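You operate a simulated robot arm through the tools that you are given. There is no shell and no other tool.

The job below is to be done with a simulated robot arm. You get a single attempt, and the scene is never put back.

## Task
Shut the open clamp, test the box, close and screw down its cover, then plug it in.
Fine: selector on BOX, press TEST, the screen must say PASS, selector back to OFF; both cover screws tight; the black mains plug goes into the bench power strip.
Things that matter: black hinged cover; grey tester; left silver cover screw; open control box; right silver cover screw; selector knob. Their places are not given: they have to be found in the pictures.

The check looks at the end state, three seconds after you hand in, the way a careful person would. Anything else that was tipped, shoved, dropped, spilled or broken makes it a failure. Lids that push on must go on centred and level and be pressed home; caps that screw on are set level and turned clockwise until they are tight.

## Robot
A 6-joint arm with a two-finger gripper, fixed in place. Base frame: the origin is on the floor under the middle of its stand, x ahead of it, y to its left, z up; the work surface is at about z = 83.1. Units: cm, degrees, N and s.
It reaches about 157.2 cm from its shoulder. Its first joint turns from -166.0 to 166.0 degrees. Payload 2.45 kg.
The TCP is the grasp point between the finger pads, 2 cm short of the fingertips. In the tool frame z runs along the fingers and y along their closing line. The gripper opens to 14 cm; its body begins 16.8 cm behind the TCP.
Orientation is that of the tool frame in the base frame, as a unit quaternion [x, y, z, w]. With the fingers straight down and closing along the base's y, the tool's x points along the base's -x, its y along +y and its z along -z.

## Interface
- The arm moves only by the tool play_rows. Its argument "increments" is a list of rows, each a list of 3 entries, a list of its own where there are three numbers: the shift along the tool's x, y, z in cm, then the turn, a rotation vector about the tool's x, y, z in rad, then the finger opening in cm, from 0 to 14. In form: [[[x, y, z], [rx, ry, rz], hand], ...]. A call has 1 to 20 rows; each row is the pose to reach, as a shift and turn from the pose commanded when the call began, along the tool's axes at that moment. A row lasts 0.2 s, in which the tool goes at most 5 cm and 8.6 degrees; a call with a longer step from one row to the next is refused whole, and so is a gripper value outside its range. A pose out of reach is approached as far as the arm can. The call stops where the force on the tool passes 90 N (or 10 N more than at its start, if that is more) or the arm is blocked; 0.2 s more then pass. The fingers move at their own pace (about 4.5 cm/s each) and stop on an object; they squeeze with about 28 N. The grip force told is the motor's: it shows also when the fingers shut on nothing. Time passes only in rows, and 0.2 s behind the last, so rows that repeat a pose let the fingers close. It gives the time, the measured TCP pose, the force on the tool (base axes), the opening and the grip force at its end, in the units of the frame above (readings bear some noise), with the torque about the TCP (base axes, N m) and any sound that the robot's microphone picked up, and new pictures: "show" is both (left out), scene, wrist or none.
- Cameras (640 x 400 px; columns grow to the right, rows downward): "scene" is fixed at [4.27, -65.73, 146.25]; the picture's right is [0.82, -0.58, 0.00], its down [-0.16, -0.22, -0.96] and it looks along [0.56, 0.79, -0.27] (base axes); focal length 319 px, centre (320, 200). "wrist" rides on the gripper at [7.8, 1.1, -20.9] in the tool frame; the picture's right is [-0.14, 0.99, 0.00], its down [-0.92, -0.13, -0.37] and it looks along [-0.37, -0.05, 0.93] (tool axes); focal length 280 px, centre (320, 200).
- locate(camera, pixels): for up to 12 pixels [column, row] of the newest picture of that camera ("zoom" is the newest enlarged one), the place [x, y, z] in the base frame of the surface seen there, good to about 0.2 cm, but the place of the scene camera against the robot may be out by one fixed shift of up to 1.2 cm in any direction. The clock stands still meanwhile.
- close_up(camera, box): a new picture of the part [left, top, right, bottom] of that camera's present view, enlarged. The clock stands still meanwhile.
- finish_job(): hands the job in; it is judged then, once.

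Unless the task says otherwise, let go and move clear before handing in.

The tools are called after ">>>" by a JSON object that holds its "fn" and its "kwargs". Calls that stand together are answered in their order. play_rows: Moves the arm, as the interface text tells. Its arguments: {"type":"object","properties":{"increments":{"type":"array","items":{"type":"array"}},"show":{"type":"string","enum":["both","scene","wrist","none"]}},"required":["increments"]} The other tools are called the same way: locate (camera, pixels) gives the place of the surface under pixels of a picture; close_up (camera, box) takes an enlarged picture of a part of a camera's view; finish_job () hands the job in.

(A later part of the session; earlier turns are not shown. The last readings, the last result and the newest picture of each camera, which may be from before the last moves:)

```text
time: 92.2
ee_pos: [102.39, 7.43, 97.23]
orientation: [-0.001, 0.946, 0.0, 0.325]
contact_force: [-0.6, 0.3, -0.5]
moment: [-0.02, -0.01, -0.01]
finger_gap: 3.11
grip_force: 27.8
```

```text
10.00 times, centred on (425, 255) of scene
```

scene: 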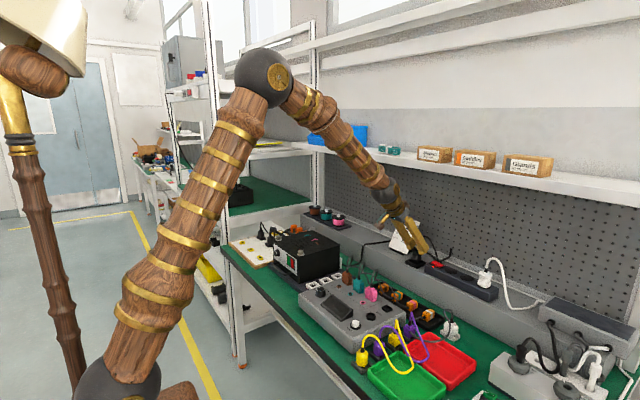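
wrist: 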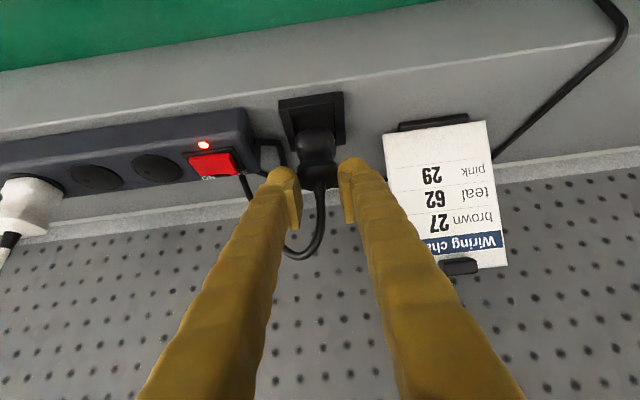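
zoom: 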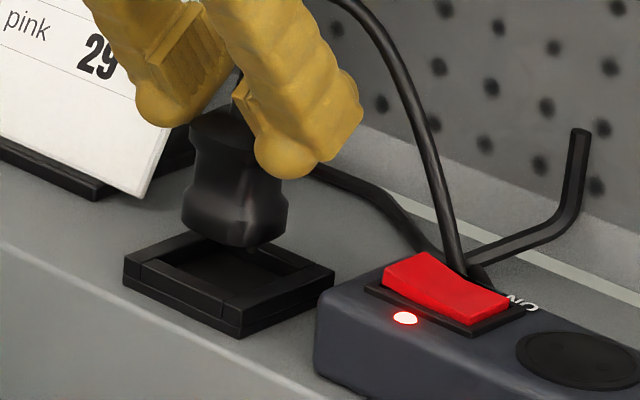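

The plug now follows the hand (cap z 95.25). I'll lift it 4.5 cm more to clear the switch and carry it slowly along -y to above socket 1.

>>> {"fn": "play_rows", "kwargs": {"increments": [[[-0.924, 0, -1.182], [0, 0, 0], 2.4], [[-1.848, 0, -2.364], [0, 0, 0], 2.4], [[-2.772, 0, -3.546], [0, 0, 0], 2.4], [[-2.8, -1.5, -3.53], [0, 0, 0], 2.4], [[-2.82, -3.5, -3.51], [0, 0, 0], 2.4], [[-2.84, -6.0, -3.49], [0, 0, 0], 2.4], [[-2.86, -8.5, -3.47], [0, 0, 0], 2.4], [[-2.88, -11.0, -3.46], [0, 0, 0], 2.4], [[-2.89, -13.5, -3.454], [0, 0, 0], 2.4], [[-2.89, -15.1, -3.454], [0, 0, 0], 2.4], [[-2.89, -15.1, -3.454], [0, 0, 0], 2.4]], "show": "both"}}

>>> {"fn": "close_up", "kwargs": {"camera": "wrist", "box": [240, 80, 400, 220]}}

>>> {"fn": "close_up", "kwargs": {"camera": "scene", "box": [420, 220, 490, 290]}}

```text
time: 94.6
ee_pos: [102.61, -7.8, 101.72]
orientation: [-0.001, 0.945, 0.001, 0.326]
contact_force: [0.6, 0.2, 0.3]
moment: [0.01, -0.03, 0.02]
finger_gap: 2.4
grip_force: 0.1
```

scene: 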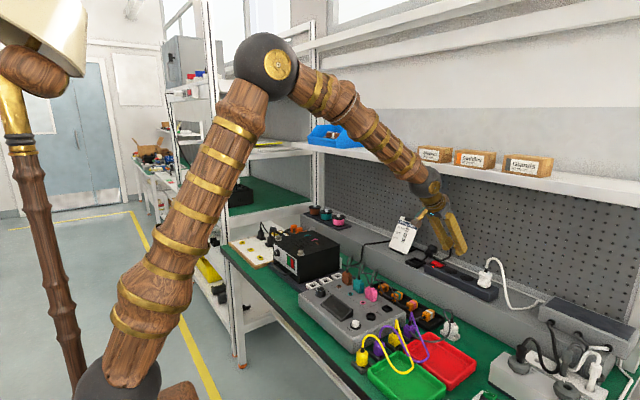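
wrist: 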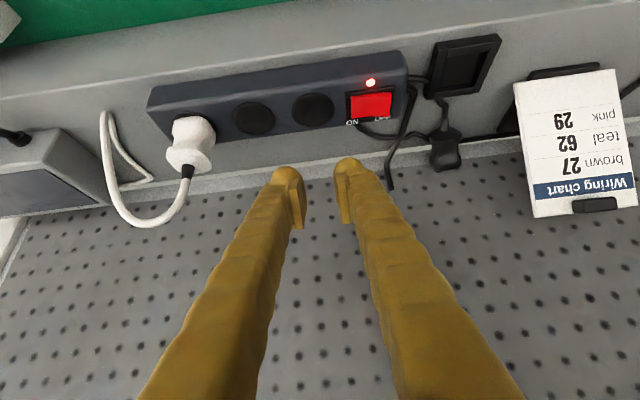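

```text
2.86 times, centred on (320, 150) of wrist
```

zoom: 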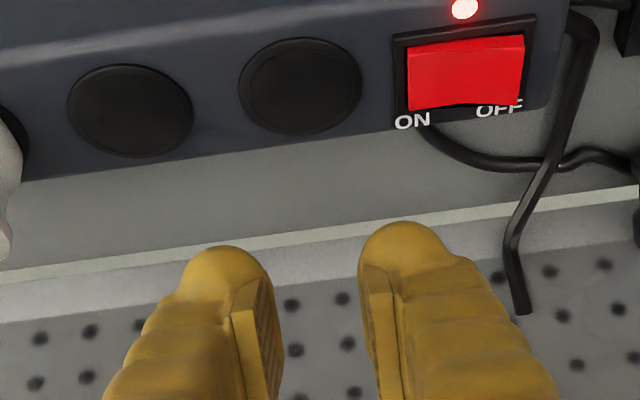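

```text
5.71 times, centred on (455, 255) of scene
```

zoom: 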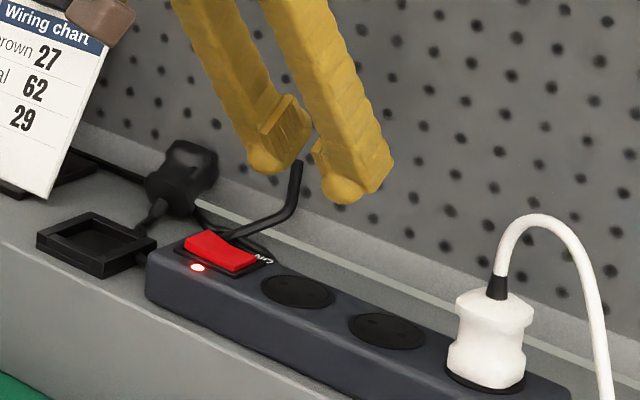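

The plug slipped out during the carry; it now lies on the ledge near wrist (445,150) behind its holder. I'll look closely at how it lies before planning a new grasp.

>>> {"fn": "close_up", "kwargs": {"camera": "wrist", "box": [400, 80, 500, 190]}}

>>> {"fn": "close_up", "kwargs": {"camera": "scene", "box": [415, 235, 465, 275]}}

>>> {"fn": "locate", "kwargs": {"camera": "wrist", "pixels": [[445, 130], [445, 140], [446, 150], [446, 160], [436, 150], [457, 150], [434, 160], [458, 160], [443, 122], [440, 108], [445, 170], [432, 100]]}}

```text
3.64 times, centred on (450, 135) of wrist
```

zoom: 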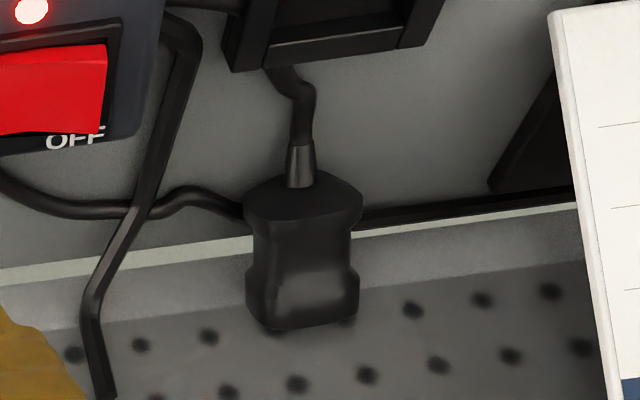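

```text
10.00 times, centred on (440, 255) of scene
```

zoom: 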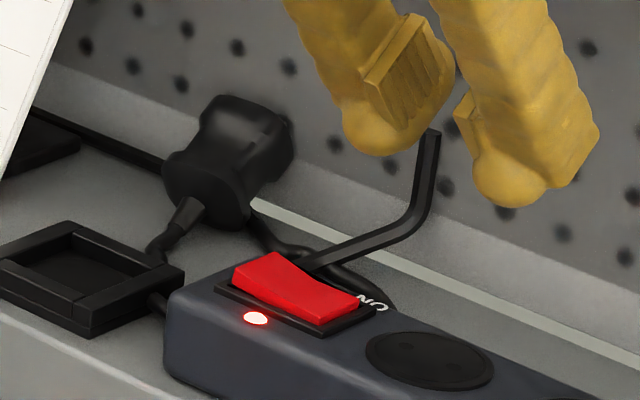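

```text
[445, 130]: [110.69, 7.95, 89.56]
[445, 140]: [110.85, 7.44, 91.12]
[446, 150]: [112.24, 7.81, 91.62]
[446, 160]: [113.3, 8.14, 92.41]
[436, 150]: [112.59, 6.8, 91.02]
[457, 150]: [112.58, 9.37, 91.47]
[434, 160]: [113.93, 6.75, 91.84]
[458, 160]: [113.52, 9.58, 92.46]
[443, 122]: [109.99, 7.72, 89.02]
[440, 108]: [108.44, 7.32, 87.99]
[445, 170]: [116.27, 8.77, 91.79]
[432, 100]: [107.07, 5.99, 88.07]
```

The plug lies on its side, pins pointing toward the pegboard and slightly up, wide side along y. To end with pins down I must pick it with the hand rolled 180 degrees, so I'll retreat along the fingers and test whether the wrist can roll that far.

>>> {"fn": "play_rows", "kwargs": {"increments": [[[0, 0, -4.5], [0, 0, 0], 4], [[0, 0, -9], [0, 0, 0], 6], [[0, 0, -13.5], [0, 0, 0], 6], [[0, 0, -18], [0, 0, 0], 6], [[0, 0, -20], [0, 0, 0.14], 6], [[0, 0, -20], [0, 0, 0.28], 6], [[0, 0, -20], [0, 0, 0.42], 6], [[0, 0, -20], [0, 0, 0.56], 6], [[0, 0, -20], [0, 0, 0.7], 6], [[0, 0, -20], [0, 0, 0.84], 6], [[0, 0, -20], [0, 0, 0.98], 6], [[0, 0, -20], [0, 0, 1.12], 6], [[0, 0, -20], [0, 0, 1.26], 6], [[0, 0, -20], [0, 0, 1.4], 6], [[0, 0, -20], [0, 0, 1.54], 6], [[0, 0, -20], [0, 0, 1.68], 6], [[0, 0, -20], [0, 0, 1.82], 6], [[0, 0, -20], [0, 0, 1.96], 6], [[0, 0, -20], [0, 0, 2.1], 6]], "show": "scene"}}

```text
time: 98.6
ee_pos: [90.22, -7.78, 117.46]
orientation: [0.82, 0.471, 0.284, 0.161]
contact_force: [0.9, -0.3, -0.5]
moment: [-0.03, 0.0, -0.01]
finger_gap: 5.98
grip_force: 0.1
```

scene: 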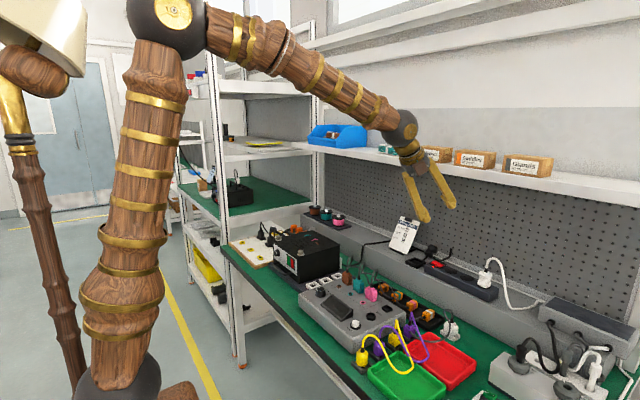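

The roll reached 120 degrees without trouble. I'll continue to 180 degrees.

>>> {"fn": "play_rows", "kwargs": {"increments": [[[0, 0, 0], [0, 0, 0.14], 6], [[0, 0, 0], [0, 0, 0.28], 6], [[0, 0, 0], [0, 0, 0.42], 6], [[0, 0, 0], [0, 0, 0.56], 6], [[0, 0, 0], [0, 0, 0.7], 6], [[0, 0, 0], [0, 0, 0.84], 6], [[0, 0, 0], [0, 0, 0.98], 6], [[0, 0, 0], [0, 0, 1.0416], 6], [[0, 0, 0], [0, 0, 1.0416], 6]], "show": "both"}}

```text
time: 100.6
ee_pos: [90.27, -7.75, 117.41]
orientation: [0.946, 0.0, 0.326, 0.0]
contact_force: [-0.4, 0.0, 0.1]
moment: [0.03, 0.0, -0.02]
finger_gap: 6.0
grip_force: 0.0
```

scene: 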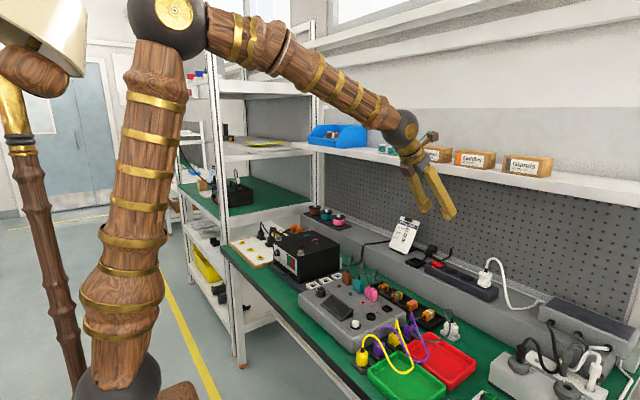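
wrist: 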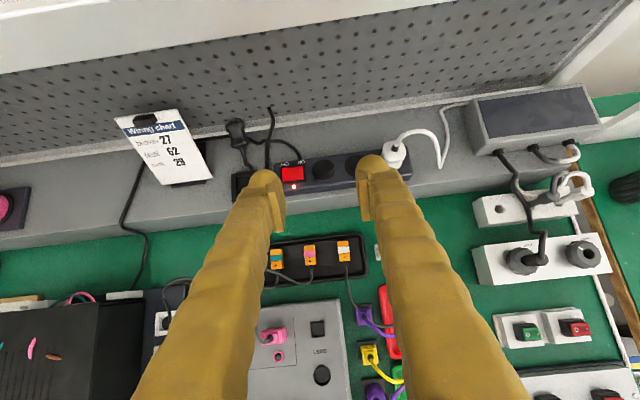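

The 180-degree roll works and the view is now upright, with the plug at (236,132). I'll zoom in and measure its pose from this side.

>>> {"fn": "close_up", "kwargs": {"camera": "wrist", "box": [205, 100, 285, 180]}}

>>> {"fn": "locate", "kwargs": {"camera": "wrist", "pixels": [[234, 122], [235, 127], [236, 132], [238, 138], [239, 144], [228, 125], [243, 124], [232, 139], [245, 137], [240, 150], [243, 160], [236, 119]]}}

>>> {"fn": "close_up", "kwargs": {"camera": "scene", "box": [415, 235, 465, 275]}}

```text
5.00 times, centred on (245, 140) of wrist
```

zoom: 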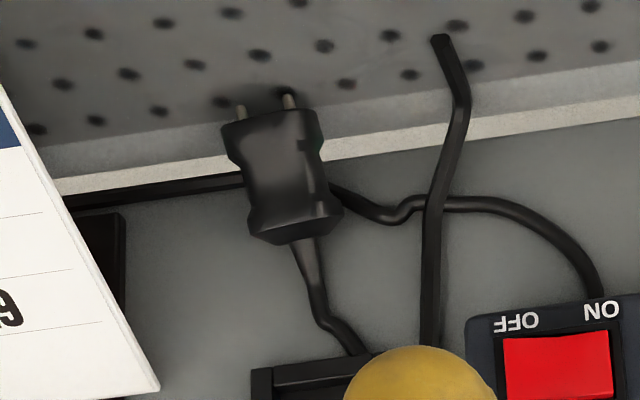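

```text
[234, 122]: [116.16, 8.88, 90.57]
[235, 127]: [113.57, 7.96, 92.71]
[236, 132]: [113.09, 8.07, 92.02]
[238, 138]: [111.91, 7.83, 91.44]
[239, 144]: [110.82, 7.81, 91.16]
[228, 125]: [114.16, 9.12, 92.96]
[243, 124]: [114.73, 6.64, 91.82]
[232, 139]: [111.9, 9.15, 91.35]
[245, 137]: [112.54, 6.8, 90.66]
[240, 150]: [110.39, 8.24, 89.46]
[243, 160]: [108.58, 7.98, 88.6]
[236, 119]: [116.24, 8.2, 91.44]
```

```text
10.00 times, centred on (440, 255) of scene
```

zoom: 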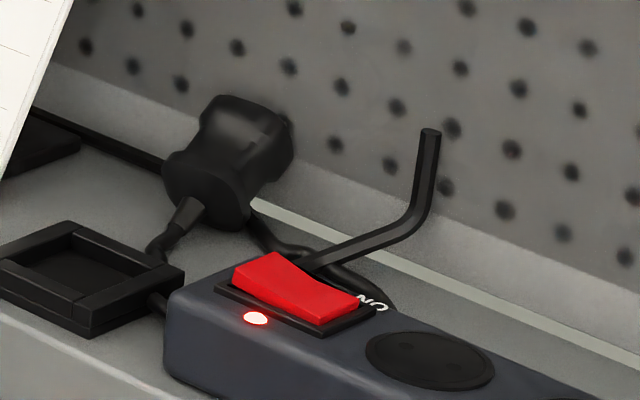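

The wrist roll to 180 degrees works and the plug is well visible: pins at zoom (240,108) and (288,100), axis pointing +x and about 29 degrees up, centred at y about 8. I'll check the heights of the tester cables and the cable beside the plug that my hand must clear.

>>> {"fn": "locate", "kwargs": {"camera": "scene", "pixels": [[350, 257], [351, 256], [361, 264], [360, 263], [376, 270], [375, 269], [346, 275], [358, 282], [371, 290], [349, 268], [361, 275], [374, 282]]}}

>>> {"fn": "locate", "kwargs": {"camera": "wrist", "pixels": [[247, 138], [250, 140], [258, 143], [268, 140], [222, 140], [210, 143], [225, 150], [206, 158], [255, 160], [236, 165], [268, 125], [226, 122]]}}

>>> {"fn": "close_up", "kwargs": {"camera": "wrist", "box": [220, 110, 260, 150]}}

>>> {"fn": "close_up", "kwargs": {"camera": "scene", "box": [335, 245, 395, 305]}}

```text
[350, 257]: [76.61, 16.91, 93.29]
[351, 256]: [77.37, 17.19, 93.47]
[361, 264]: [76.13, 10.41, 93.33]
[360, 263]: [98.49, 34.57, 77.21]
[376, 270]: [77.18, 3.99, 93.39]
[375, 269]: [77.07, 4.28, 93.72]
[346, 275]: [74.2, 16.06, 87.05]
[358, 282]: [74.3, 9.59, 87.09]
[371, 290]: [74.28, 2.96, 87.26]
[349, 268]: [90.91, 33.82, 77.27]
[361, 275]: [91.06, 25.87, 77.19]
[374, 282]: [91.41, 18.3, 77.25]
```

```text
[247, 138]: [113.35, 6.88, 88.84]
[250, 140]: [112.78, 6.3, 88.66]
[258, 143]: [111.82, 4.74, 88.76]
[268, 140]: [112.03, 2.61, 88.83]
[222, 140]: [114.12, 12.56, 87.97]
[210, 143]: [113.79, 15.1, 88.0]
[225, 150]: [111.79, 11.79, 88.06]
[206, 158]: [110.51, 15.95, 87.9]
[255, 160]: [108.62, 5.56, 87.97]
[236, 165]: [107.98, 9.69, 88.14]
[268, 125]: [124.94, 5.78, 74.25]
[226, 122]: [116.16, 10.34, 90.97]
```

```text
10.00 times, centred on (240, 130) of wrist
```

zoom: 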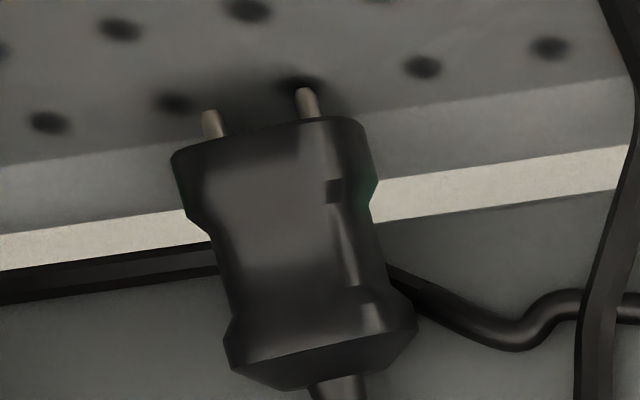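

```text
6.67 times, centred on (365, 275) of scene
```

zoom: 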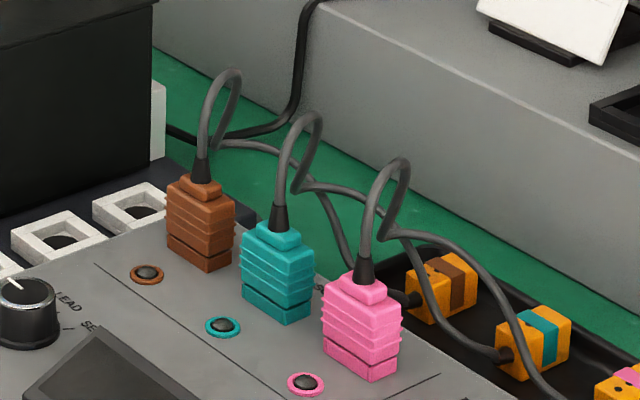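

The tester's cable arcs top out at z about 93.7, so I'll approach the plug with the fingers 20 degrees below horizontal (hand stays above z 96 there). I'll move to a pre-pick point in front of the plug.

>>> {"fn": "play_rows", "kwargs": {"increments": [[[-1.03, -3.12, 0.57], [0, 0.07, 0], 5], [[-2.06, -6.24, 1.14], [0, 0.14, 0], 5], [[-3.09, -9.36, 1.71], [0, 0.21, 0], 5], [[-4.12, -12.48, 2.28], [0, 0.28, 0], 5], [[-5.14, -15.6, 2.84], [0, 0.35, 0], 5], [[-5.05, -15.6, 6.68], [0, 0.39, 0], 5], [[-4.95, -15.6, 10.52], [0, 0.43, 0], 5], [[-4.85, -15.6, 14.36], [0, 0.47, 0], 5], [[-4.75, -15.6, 18.2], [0, 0.51, 0], 5], [[-4.65, -15.6, 22.04], [0, 0.55, 0], 5], [[-4.57, -15.6, 24.5], [0, 0.5585, 0], 5], [[-4.57, -15.6, 25.88], [0, 0.5585, 0], 5], [[-4.57, -15.6, 25.88], [0, 0.5585, 0], 5]], "show": "both"}}

>>> {"fn": "close_up", "kwargs": {"camera": "wrist", "box": [240, 100, 400, 230]}}

>>> {"fn": "close_up", "kwargs": {"camera": "scene", "box": [360, 190, 470, 290]}}

```text
time: 103.4
ee_pos: [102.64, 8.49, 94.62]
orientation: [0.82, 0.0, 0.572, 0.011]
contact_force: [0.4, 0.5, 0.9]
moment: [-0.02, -0.05, 0.0]
finger_gap: 5.02
grip_force: 0.0
out of reach, approached as far as the arm can: row 3, 4, 10, 11, 12, 13
```

scene: 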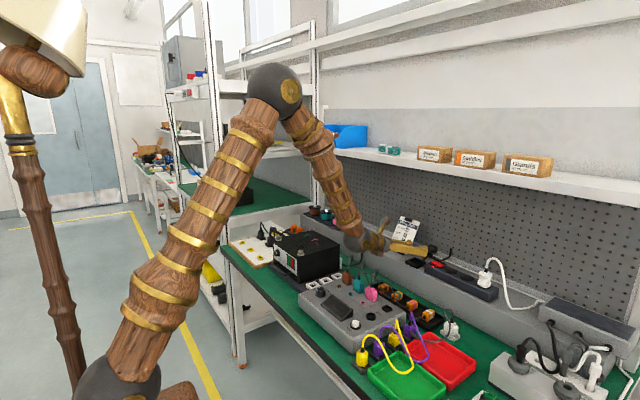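
wrist: 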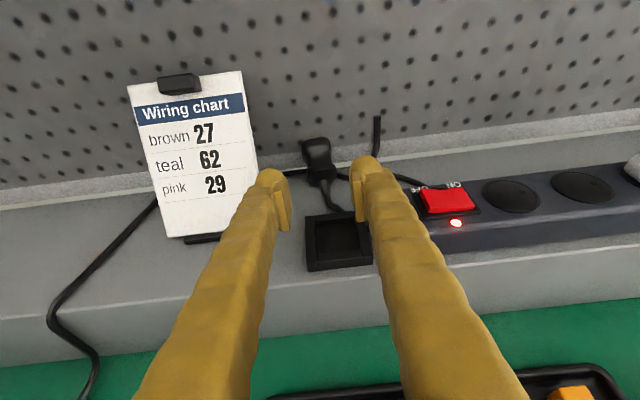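

```text
3.08 times, centred on (320, 165) of wrist
```

zoom: 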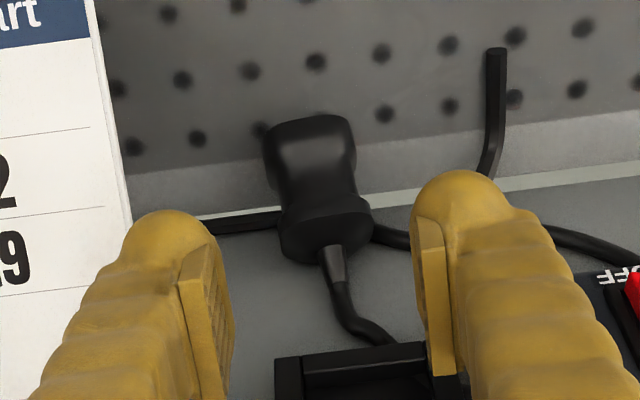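

```text
4.00 times, centred on (415, 240) of scene
```

zoom: 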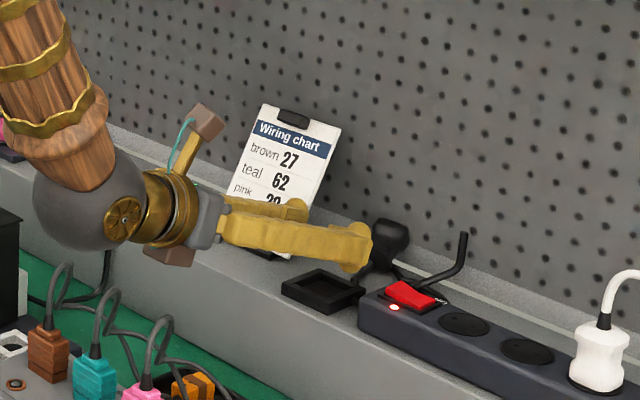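

The pose was just slightly out of reach at 70 degrees of tilt (hand 0.6 cm off in y), but the view is clear: cap at zoom (325,225), flange at (310,145). I'll re-measure the plug from here.

>>> {"fn": "locate", "kwargs": {"camera": "wrist", "pixels": [[316, 142], [317, 149], [318, 155], [319, 162], [321, 167], [322, 172], [322, 177], [323, 184], [304, 150], [330, 147], [308, 175], [335, 172]]}}

>>> {"fn": "close_up", "kwargs": {"camera": "wrist", "box": [290, 125, 350, 195]}}

>>> {"fn": "close_up", "kwargs": {"camera": "scene", "box": [410, 235, 450, 275]}}

```text
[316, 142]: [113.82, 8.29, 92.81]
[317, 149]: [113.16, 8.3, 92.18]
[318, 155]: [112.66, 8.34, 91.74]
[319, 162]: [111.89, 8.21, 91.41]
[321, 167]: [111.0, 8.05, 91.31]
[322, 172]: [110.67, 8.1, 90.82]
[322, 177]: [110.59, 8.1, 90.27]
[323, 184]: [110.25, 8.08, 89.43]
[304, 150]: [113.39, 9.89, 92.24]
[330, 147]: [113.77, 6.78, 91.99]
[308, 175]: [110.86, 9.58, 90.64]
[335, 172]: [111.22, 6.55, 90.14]
```

```text
5.71 times, centred on (320, 160) of wrist
```

zoom: 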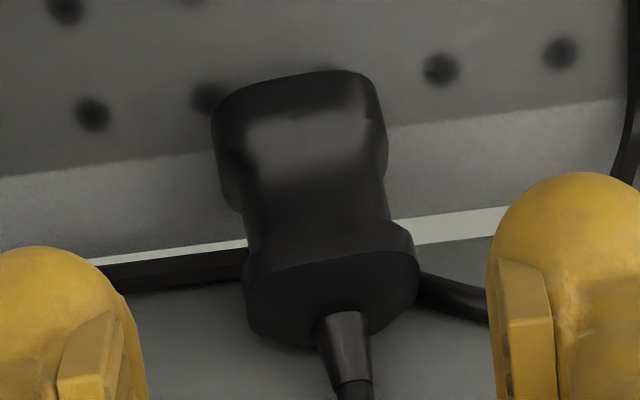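

```text
10.00 times, centred on (430, 255) of scene
```

zoom: 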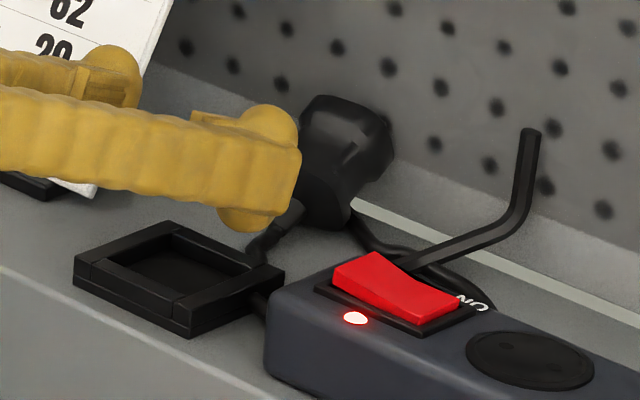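

Refined: plug axis rises 28 degrees toward +x, widest cap part at (111.9, 8.1, 90.3). I'll reduce the tilt to 65 degrees at the pre-pick point, which should be reachable.

>>> {"fn": "play_rows", "kwargs": {"increments": [[[0.4, -0.1, 0.6], [0, -0.04, 0], 5], [[0.92, -0.25, 1.42], [0, -0.0873, 0], 5], [[0.75, -0.25, 3.3], [0, -0.0873, 0], 5], [[0.75, -0.25, 3.3], [0, -0.0873, 0], 5]], "show": "both"}}

>>> {"fn": "close_up", "kwargs": {"camera": "wrist", "box": [240, 100, 400, 230]}}

```text
time: 104.4
ee_pos: [106.03, 8.75, 94.24]
orientation: [0.844, 0.001, 0.536, 0.001]
contact_force: [0.7, 1.2, -0.3]
moment: [0.0, 0.02, 0.0]
finger_gap: 5.0
grip_force: 0.1
out of reach, approached as far as the arm can: row 1
```

scene: 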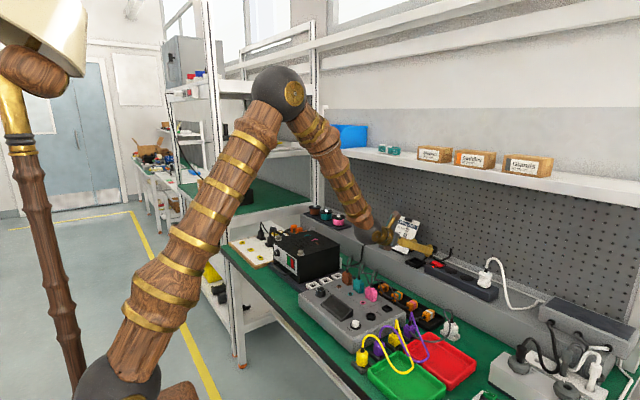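
wrist: 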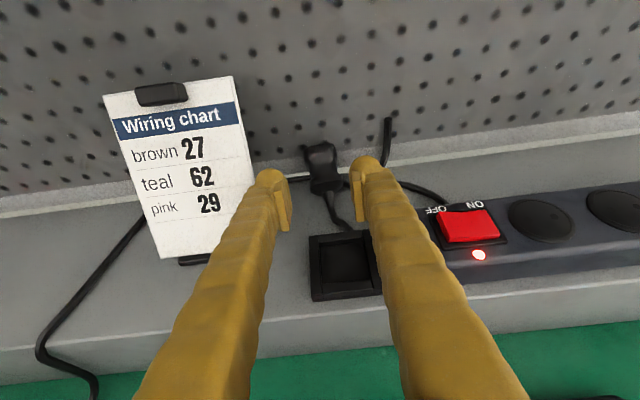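

```text
3.08 times, centred on (320, 165) of wrist
```

zoom: 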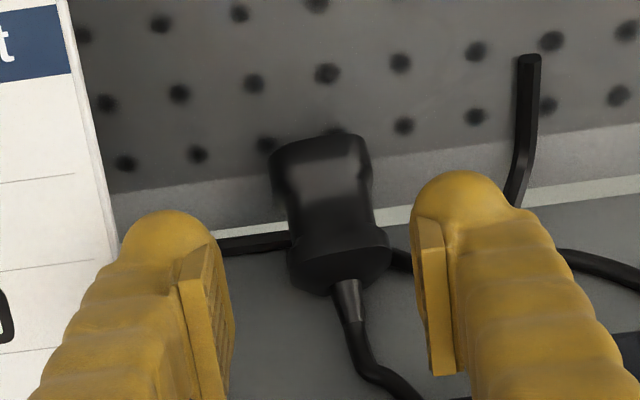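

Now the pose is reached at 65 degrees; the plug is 0.64 cm toward -y of the hand axis. I'll centre in y and advance so the pads straddle the cap.

>>> {"fn": "play_rows", "kwargs": {"increments": [[[0, 0.64, 0], [0, 0, 0], 5], [[-0.1, 0.64, 2], [0, 0, 0], 5], [[-0.2, 0.64, 4], [0, 0, 0], 5], [[-0.3, 0.64, 5.3], [0, 0, 0], 5], [[-0.37, 0.64, 6.25], [0, 0, 0], 5], [[-0.37, 0.64, 6.25], [0, 0, 0], 5]], "show": "both"}}

>>> {"fn": "close_up", "kwargs": {"camera": "wrist", "box": [240, 110, 400, 240]}}

>>> {"fn": "close_up", "kwargs": {"camera": "scene", "box": [395, 225, 455, 285]}}

```text
time: 105.8
ee_pos: [111.46, 8.14, 91.19]
orientation: [0.843, 0.0, 0.538, 0.004]
contact_force: [-0.6, 0.5, -0.1]
moment: [0.0, 0.02, 0.01]
finger_gap: 4.99
grip_force: 0.0
```

scene: 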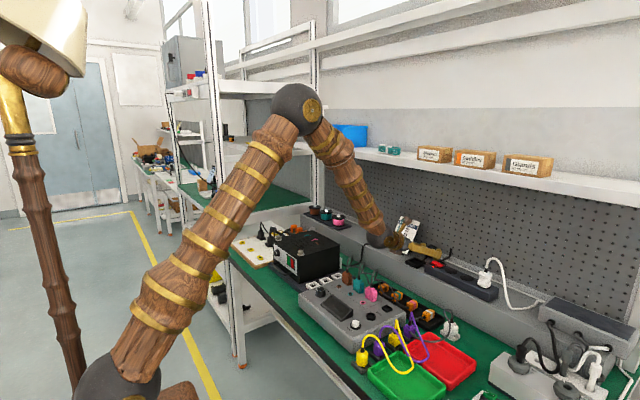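
wrist: 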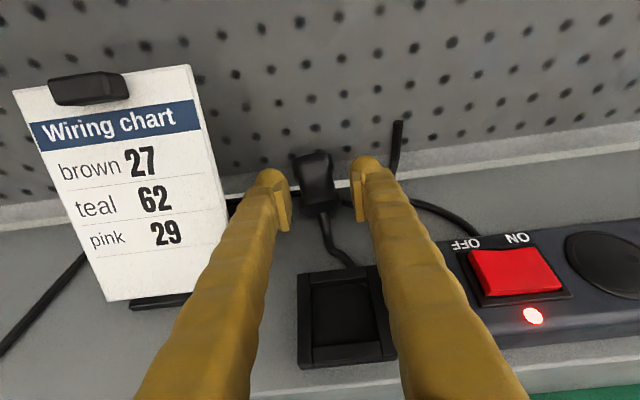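

```text
3.08 times, centred on (320, 175) of wrist
```

zoom: 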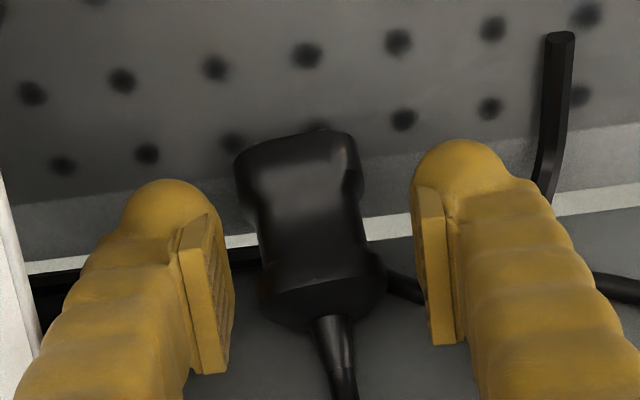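

```text
6.67 times, centred on (425, 255) of scene
```

zoom: 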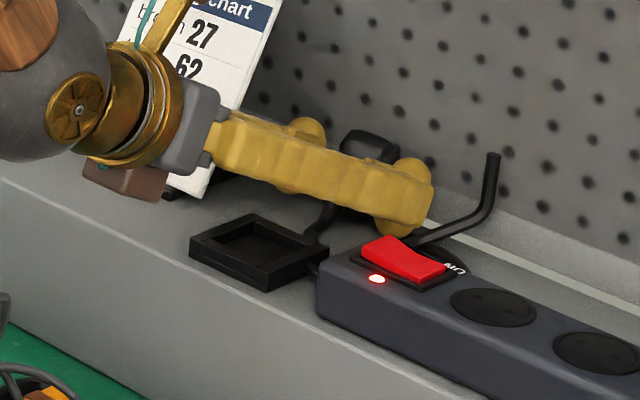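

No contact, and the cap (zoom 325,290) is centred between the pads. I'll close the fingers on it.

>>> {"fn": "play_rows", "kwargs": {"increments": [[[0, 0, 0], [0, 0, 0], 4.2], [[0, 0, 0], [0, 0, 0], 3.6], [[0, 0, 0], [0, 0, 0], 2.6], [[0, 0, 0], [0, 0, 0], 2.0], [[0, 0, 0], [0, 0, 0], 2.0], [[0, 0, 0], [0, 0, 0], 2.0]], "show": "wrist"}}

>>> {"fn": "close_up", "kwargs": {"camera": "wrist", "box": [240, 110, 400, 240]}}

>>> {"fn": "close_up", "kwargs": {"camera": "scene", "box": [395, 225, 455, 285]}}

```text
time: 107.2
ee_pos: [111.55, 8.21, 91.13]
orientation: [0.843, -0.001, 0.538, 0.004]
contact_force: [0.1, 2.2, 0.9]
moment: [0.05, 0.02, -0.01]
finger_gap: 3.47
grip_force: 28.2
```

wrist: 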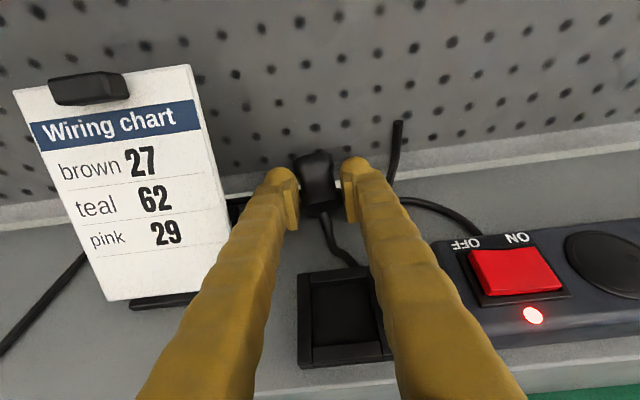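

```text
3.08 times, centred on (320, 175) of wrist
```

zoom: 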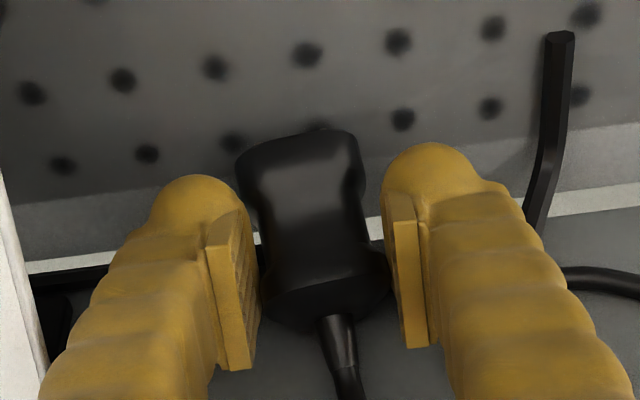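

```text
6.67 times, centred on (425, 255) of scene
```

zoom: 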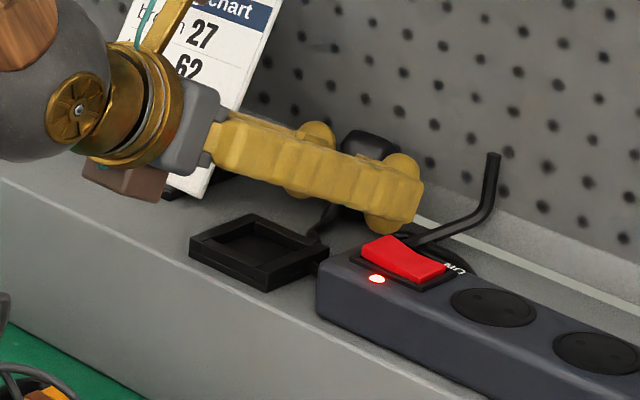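

The plug is gripped on its cap (gap 3.47, 28 N). I'll draw it back and up slowly, watching that it follows.

>>> {"fn": "play_rows", "kwargs": {"increments": [[[-0.08, 0, -0.52], [0, 0, 0], 2.0], [[-0.15, 0, -1.03], [0, 0, 0], 2.0], [[-0.19, 0, -1.57], [0, 0, 0], 2.0], [[-0.1, 0, -2.1], [0, 0, 0], 2.0], [[0.02, 0, -2.77], [0, 0, 0], 2.0], [[0.25, 0, -3.4], [0, 0, 0], 2.0], [[0.5, 0, -4.1], [0, 0, 0], 2.0], [[0.8, 0, -4.8], [0, 0, 0], 2.0], [[1.16, 0, -5.52], [0, 0, 0], 2.0], [[1.6, 0, -6.25], [0, 0, 0], 2.0], [[2.0, 0, -7.02], [0, 0, 0], 2.0], [[2.0, 0, -7.02], [0, 0, 0], 2.0]], "show": "both"}}

>>> {"fn": "close_up", "kwargs": {"camera": "wrist", "box": [240, 110, 400, 240]}}

>>> {"fn": "close_up", "kwargs": {"camera": "scene", "box": [385, 215, 455, 285]}}

```text
time: 109.8
ee_pos: [105.98, 8.29, 95.97]
orientation: [0.843, 0.0, 0.538, 0.001]
contact_force: [0.2, 0.1, -0.5]
moment: [0.0, 0.03, -0.01]
finger_gap: 3.47
grip_force: 28.0
```

scene: 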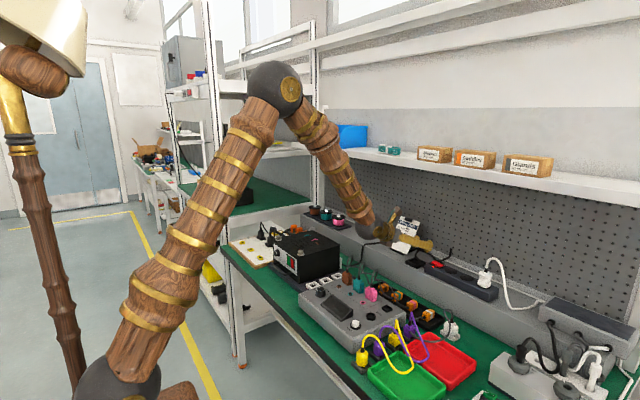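
wrist: 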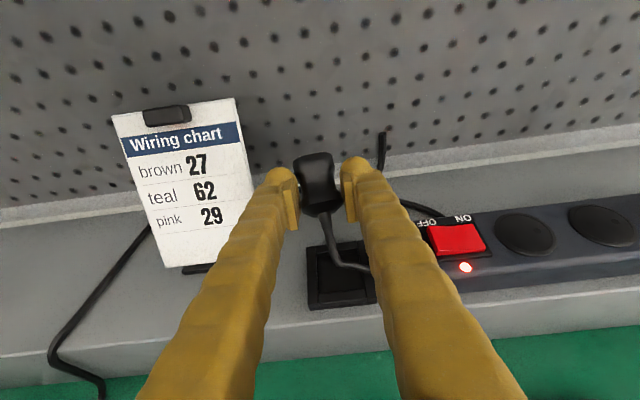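

```text
3.08 times, centred on (320, 175) of wrist
```

zoom: 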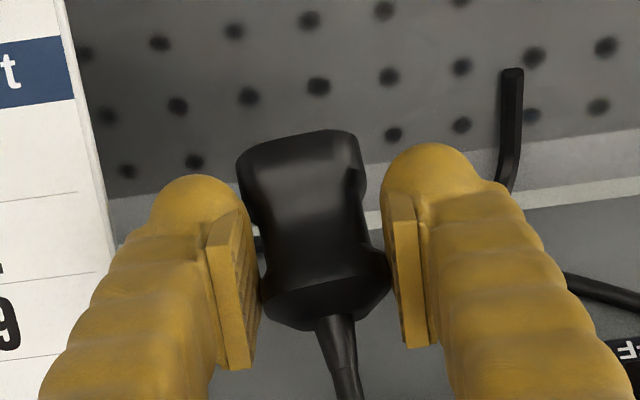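

```text
5.71 times, centred on (420, 250) of scene
```

zoom: 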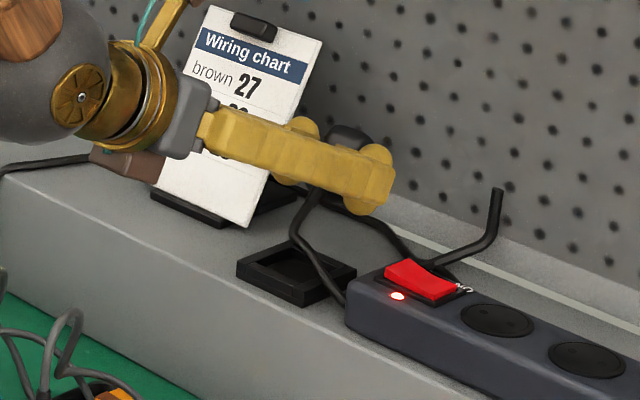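

The plug follows firmly. I'll measure its orientation in the hand so that I can set it exactly vertical after rolling the wrist back.

>>> {"fn": "locate", "kwargs": {"camera": "wrist", "pixels": [[314, 157], [315, 165], [316, 173], [317, 182], [319, 192], [320, 198], [322, 207], [324, 215], [303, 170], [328, 167], [308, 206], [334, 202]]}}

>>> {"fn": "close_up", "kwargs": {"camera": "wrist", "box": [290, 140, 350, 230]}}

```text
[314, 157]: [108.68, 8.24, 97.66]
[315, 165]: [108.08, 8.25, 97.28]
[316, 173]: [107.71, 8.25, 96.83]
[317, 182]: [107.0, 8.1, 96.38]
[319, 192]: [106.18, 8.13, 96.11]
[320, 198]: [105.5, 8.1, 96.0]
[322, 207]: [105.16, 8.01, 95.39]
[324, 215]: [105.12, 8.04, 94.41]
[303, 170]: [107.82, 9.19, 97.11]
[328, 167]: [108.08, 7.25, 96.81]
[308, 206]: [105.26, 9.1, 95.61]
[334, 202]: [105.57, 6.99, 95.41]
```

```text
4.44 times, centred on (320, 185) of wrist
```

zoom: 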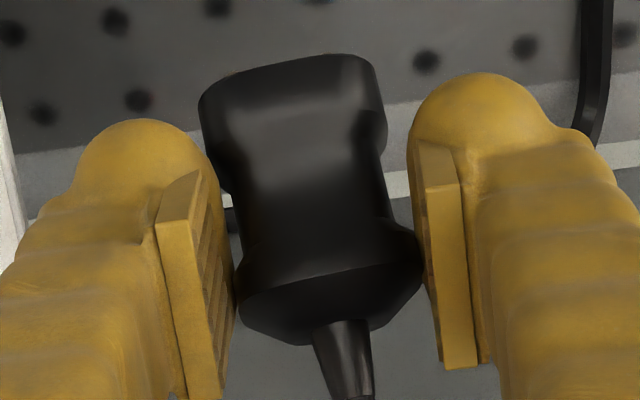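

The plug sits at 52.5 degrees to the finger axis, so after rolling the wrist back and tilting to 52.5 degrees it will point straight down. First I'll carry it slowly back and up to open space, watching for cable tension.

>>> {"fn": "play_rows", "kwargs": {"increments": [[[0.39, 0.5, -1.06], [0, -0.01, 0], 2.0], [[0.78, 1.0, -2.12], [0, -0.02, 0], 2.0], [[1.17, 1.6, -3.18], [0, -0.03, 0], 2.0], [[1.56, 2.1, -4.24], [0, -0.04, 0], 2.0], [[1.95, 2.6, -5.3], [0, -0.05, 0], 2.0], [[2.33, 3.15, -6.36], [0, -0.06, 0], 2.0], [[2.72, 3.7, -7.42], [0, -0.07, 0], 2.0], [[3.11, 4.2, -8.48], [0, -0.08, 0], 2.0], [[3.5, 4.7, -9.54], [0, -0.09, 0], 2.0], [[3.89, 5.25, -10.6], [0, -0.1, 0], 2.0], [[3.89, 5.25, -10.6], [0, -0.1, 0], 2.0]], "show": "both"}}

>>> {"fn": "locate", "kwargs": {"camera": "wrist", "pixels": [[314, 157], [317, 182], [320, 198]]}}

```text
time: 112.2
ee_pos: [98.12, 2.97, 104.07]
orientation: [0.869, -0.001, 0.494, 0.004]
contact_force: [-0.7, -0.6, -1.1]
moment: [-0.04, 0.02, 0.02]
finger_gap: 3.44
grip_force: 27.9
```

scene: 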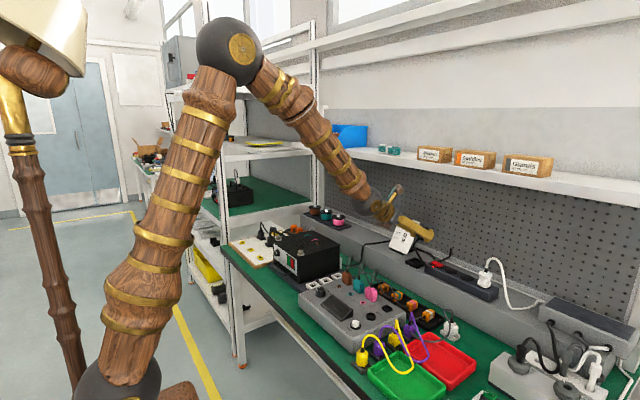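
wrist: 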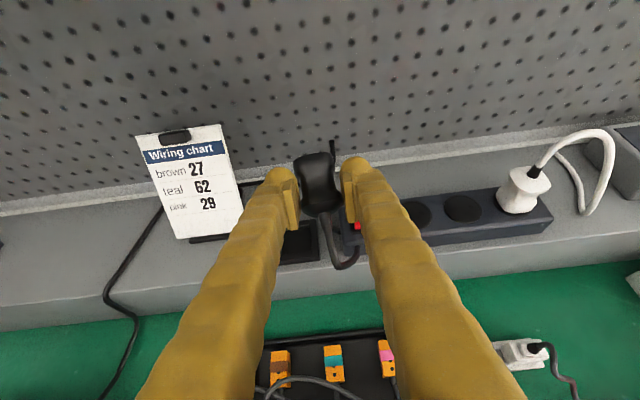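

```text
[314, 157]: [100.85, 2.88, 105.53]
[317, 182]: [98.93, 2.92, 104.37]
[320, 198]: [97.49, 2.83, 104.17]
```

No cable tension and the plug is steady. I'll now roll the wrist back by 90 degrees as a first half.

>>> {"fn": "play_rows", "kwargs": {"increments": [[[0, 0, 0], [0, 0, -0.1], 2.0], [[0, 0, 0], [0, 0, -0.2], 2.0], [[0, 0, 0], [0, 0, -0.3], 2.0], [[0, 0, 0], [0, 0, -0.4], 2.0], [[0, 0, 0], [0, 0, -0.5], 2.0], [[0, 0, 0], [0, 0, -0.6], 2.0], [[0, 0, 0], [0, 0, -0.7], 2.0], [[0, 0, 0], [0, 0, -0.8], 2.0], [[0, 0, 0], [0, 0, -0.9], 2.0], [[0, 0, 0], [0, 0, -1.0], 2.0], [[0, 0, 0], [0, 0, -1.1], 2.0], [[0, 0, 0], [0, 0, -1.2], 2.0], [[0, 0, 0], [0, 0, -1.3], 2.0], [[0, 0, 0], [0, 0, -1.4], 2.0], [[0, 0, 0], [0, 0, -1.5], 2.0], [[0, 0, 0], [0, 0, -1.5708], 2.0]], "show": "both"}}

```text
time: 115.6
ee_pos: [98.07, 2.99, 103.93]
orientation: [0.614, 0.615, 0.351, 0.349]
contact_force: [-0.7, 0.5, -0.7]
moment: [0.0, 0.04, 0.02]
finger_gap: 3.42
grip_force: 28.0
```

scene: 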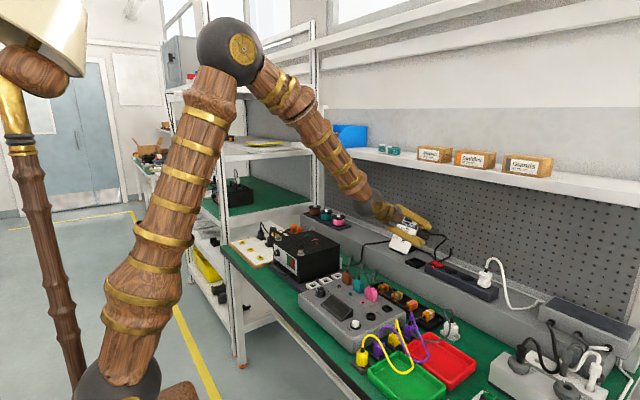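
wrist: 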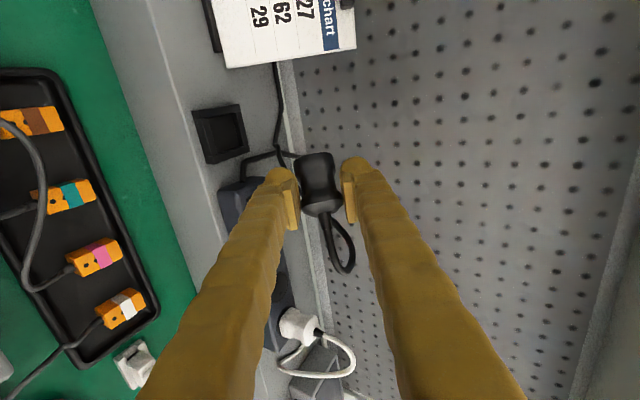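

The plug is still held (gap 3.42) after half the roll. I'll complete the second half.

>>> {"fn": "play_rows", "kwargs": {"increments": [[[0, 0, 0], [0, 0, -0.1], 2.0], [[0, 0, 0], [0, 0, -0.2], 2.0], [[0, 0, 0], [0, 0, -0.3], 2.0], [[0, 0, 0], [0, 0, -0.4], 2.0], [[0, 0, 0], [0, 0, -0.5], 2.0], [[0, 0, 0], [0, 0, -0.6], 2.0], [[0, 0, 0], [0, 0, -0.7], 2.0], [[0, 0, 0], [0, 0, -0.8], 2.0], [[0, 0, 0], [0, 0, -0.9], 2.0], [[0, 0, 0], [0, 0, -1.0], 2.0], [[0, 0, 0], [0, 0, -1.1], 2.0], [[0, 0, 0], [0, 0, -1.2], 2.0], [[0, 0, 0], [0, 0, -1.3], 2.0], [[0, 0, 0], [0, 0, -1.4], 2.0], [[0, 0, 0], [0, 0, -1.5], 2.0], [[0, 0, 0], [0, 0, -1.5708], 2.0]], "show": "both"}}

>>> {"fn": "close_up", "kwargs": {"camera": "scene", "box": [380, 190, 480, 290]}}

>>> {"fn": "close_up", "kwargs": {"camera": "wrist", "box": [240, 110, 400, 240]}}

```text
time: 119.0
ee_pos: [98.1, 2.96, 103.89]
orientation: [-0.001, 0.869, 0.001, 0.495]
contact_force: [0.7, 0.2, 0.2]
moment: [-0.01, -0.01, 0.01]
finger_gap: 3.41
grip_force: 28.1
```

scene: 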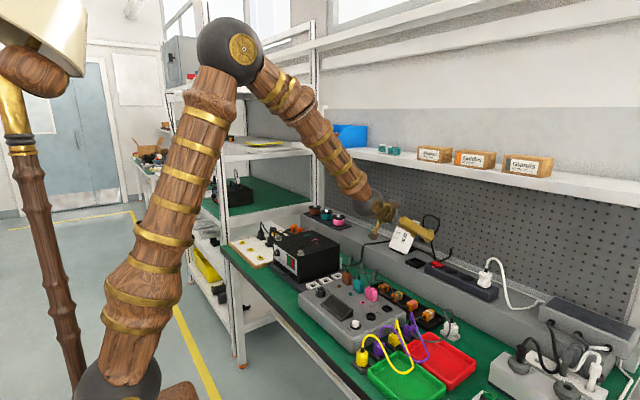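
wrist: 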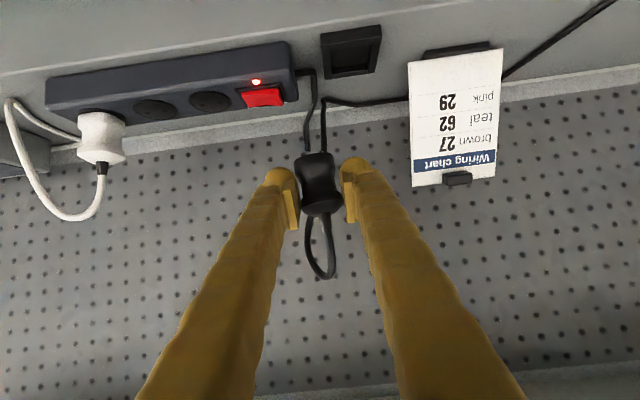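

```text
4.00 times, centred on (430, 240) of scene
```

zoom: 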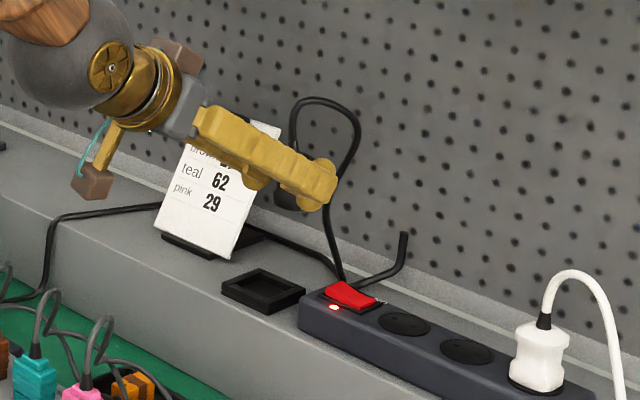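

```text
3.08 times, centred on (320, 175) of wrist
```

zoom: 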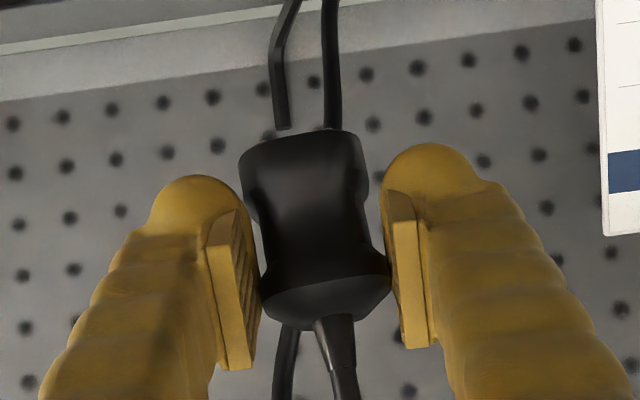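

The plug now points nearly straight down in the normal hand orientation. I'll measure it and socket 1 again from here.

>>> {"fn": "locate", "kwargs": {"camera": "wrist", "pixels": [[314, 157], [315, 165], [317, 182], [319, 192], [320, 199], [322, 207], [324, 214], [303, 170], [329, 167], [307, 204], [334, 202]]}}

>>> {"fn": "locate", "kwargs": {"camera": "wrist", "pixels": [[211, 101], [190, 101], [232, 100], [211, 92], [211, 111], [154, 109], [245, 97], [262, 96], [200, 103], [220, 101]]}}

>>> {"fn": "close_up", "kwargs": {"camera": "wrist", "box": [170, 70, 300, 130]}}

```text
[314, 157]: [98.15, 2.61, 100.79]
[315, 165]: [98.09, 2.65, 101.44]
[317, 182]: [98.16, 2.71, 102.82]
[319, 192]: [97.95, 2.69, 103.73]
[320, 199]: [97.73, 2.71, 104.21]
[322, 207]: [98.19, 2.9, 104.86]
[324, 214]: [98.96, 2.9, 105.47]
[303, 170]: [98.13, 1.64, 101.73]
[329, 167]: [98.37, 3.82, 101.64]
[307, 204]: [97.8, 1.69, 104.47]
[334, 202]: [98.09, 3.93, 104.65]
```

```text
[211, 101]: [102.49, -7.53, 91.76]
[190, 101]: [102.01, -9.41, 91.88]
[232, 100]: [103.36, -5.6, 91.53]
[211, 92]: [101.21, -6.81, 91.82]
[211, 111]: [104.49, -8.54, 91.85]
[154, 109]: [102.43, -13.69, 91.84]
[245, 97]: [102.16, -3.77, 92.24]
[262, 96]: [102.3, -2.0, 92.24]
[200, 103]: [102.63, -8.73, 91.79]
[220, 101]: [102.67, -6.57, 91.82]
```

```text
4.92 times, centred on (235, 100) of wrist
```

zoom: 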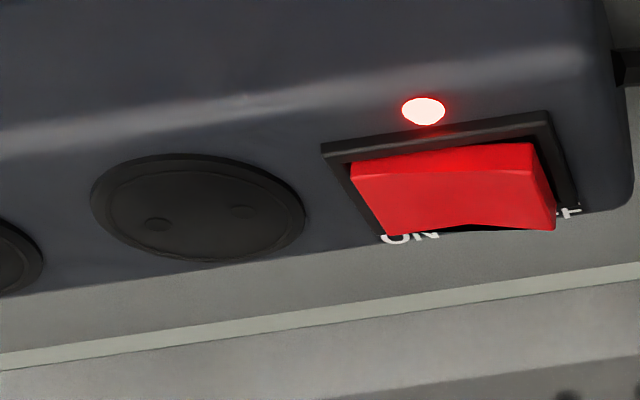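

The plug hasn't moved in the grip. I'll locate the two pin holes of socket 1 directly for the final alignment.

>>> {"fn": "locate", "kwargs": {"camera": "wrist", "pixels": [[201.9, 105], [219.4, 102.3], [210.7, 103.6], [188.5, 100], [232, 105.7], [206.6, 90.5], [212.7, 112.8]]}}

>>> {"fn": "close_up", "kwargs": {"camera": "wrist", "box": [185, 85, 240, 120]}}

```text
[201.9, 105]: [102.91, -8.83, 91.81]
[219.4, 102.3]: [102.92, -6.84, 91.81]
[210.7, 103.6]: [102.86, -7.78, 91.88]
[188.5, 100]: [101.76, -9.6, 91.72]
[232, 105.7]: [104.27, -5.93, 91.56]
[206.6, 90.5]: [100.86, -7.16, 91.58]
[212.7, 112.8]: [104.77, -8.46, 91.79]
```

```text
11.43 times, centred on (212, 102) of wrist
```

zoom: 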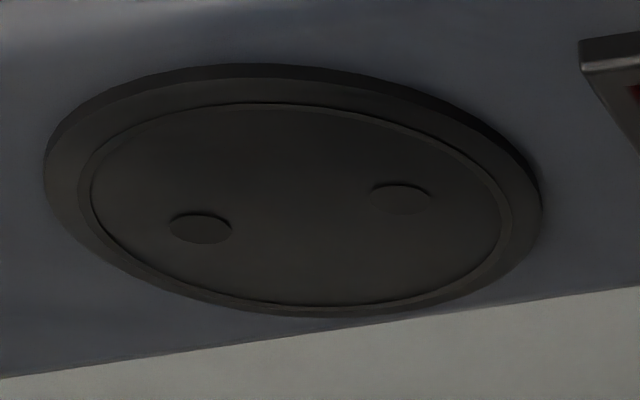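

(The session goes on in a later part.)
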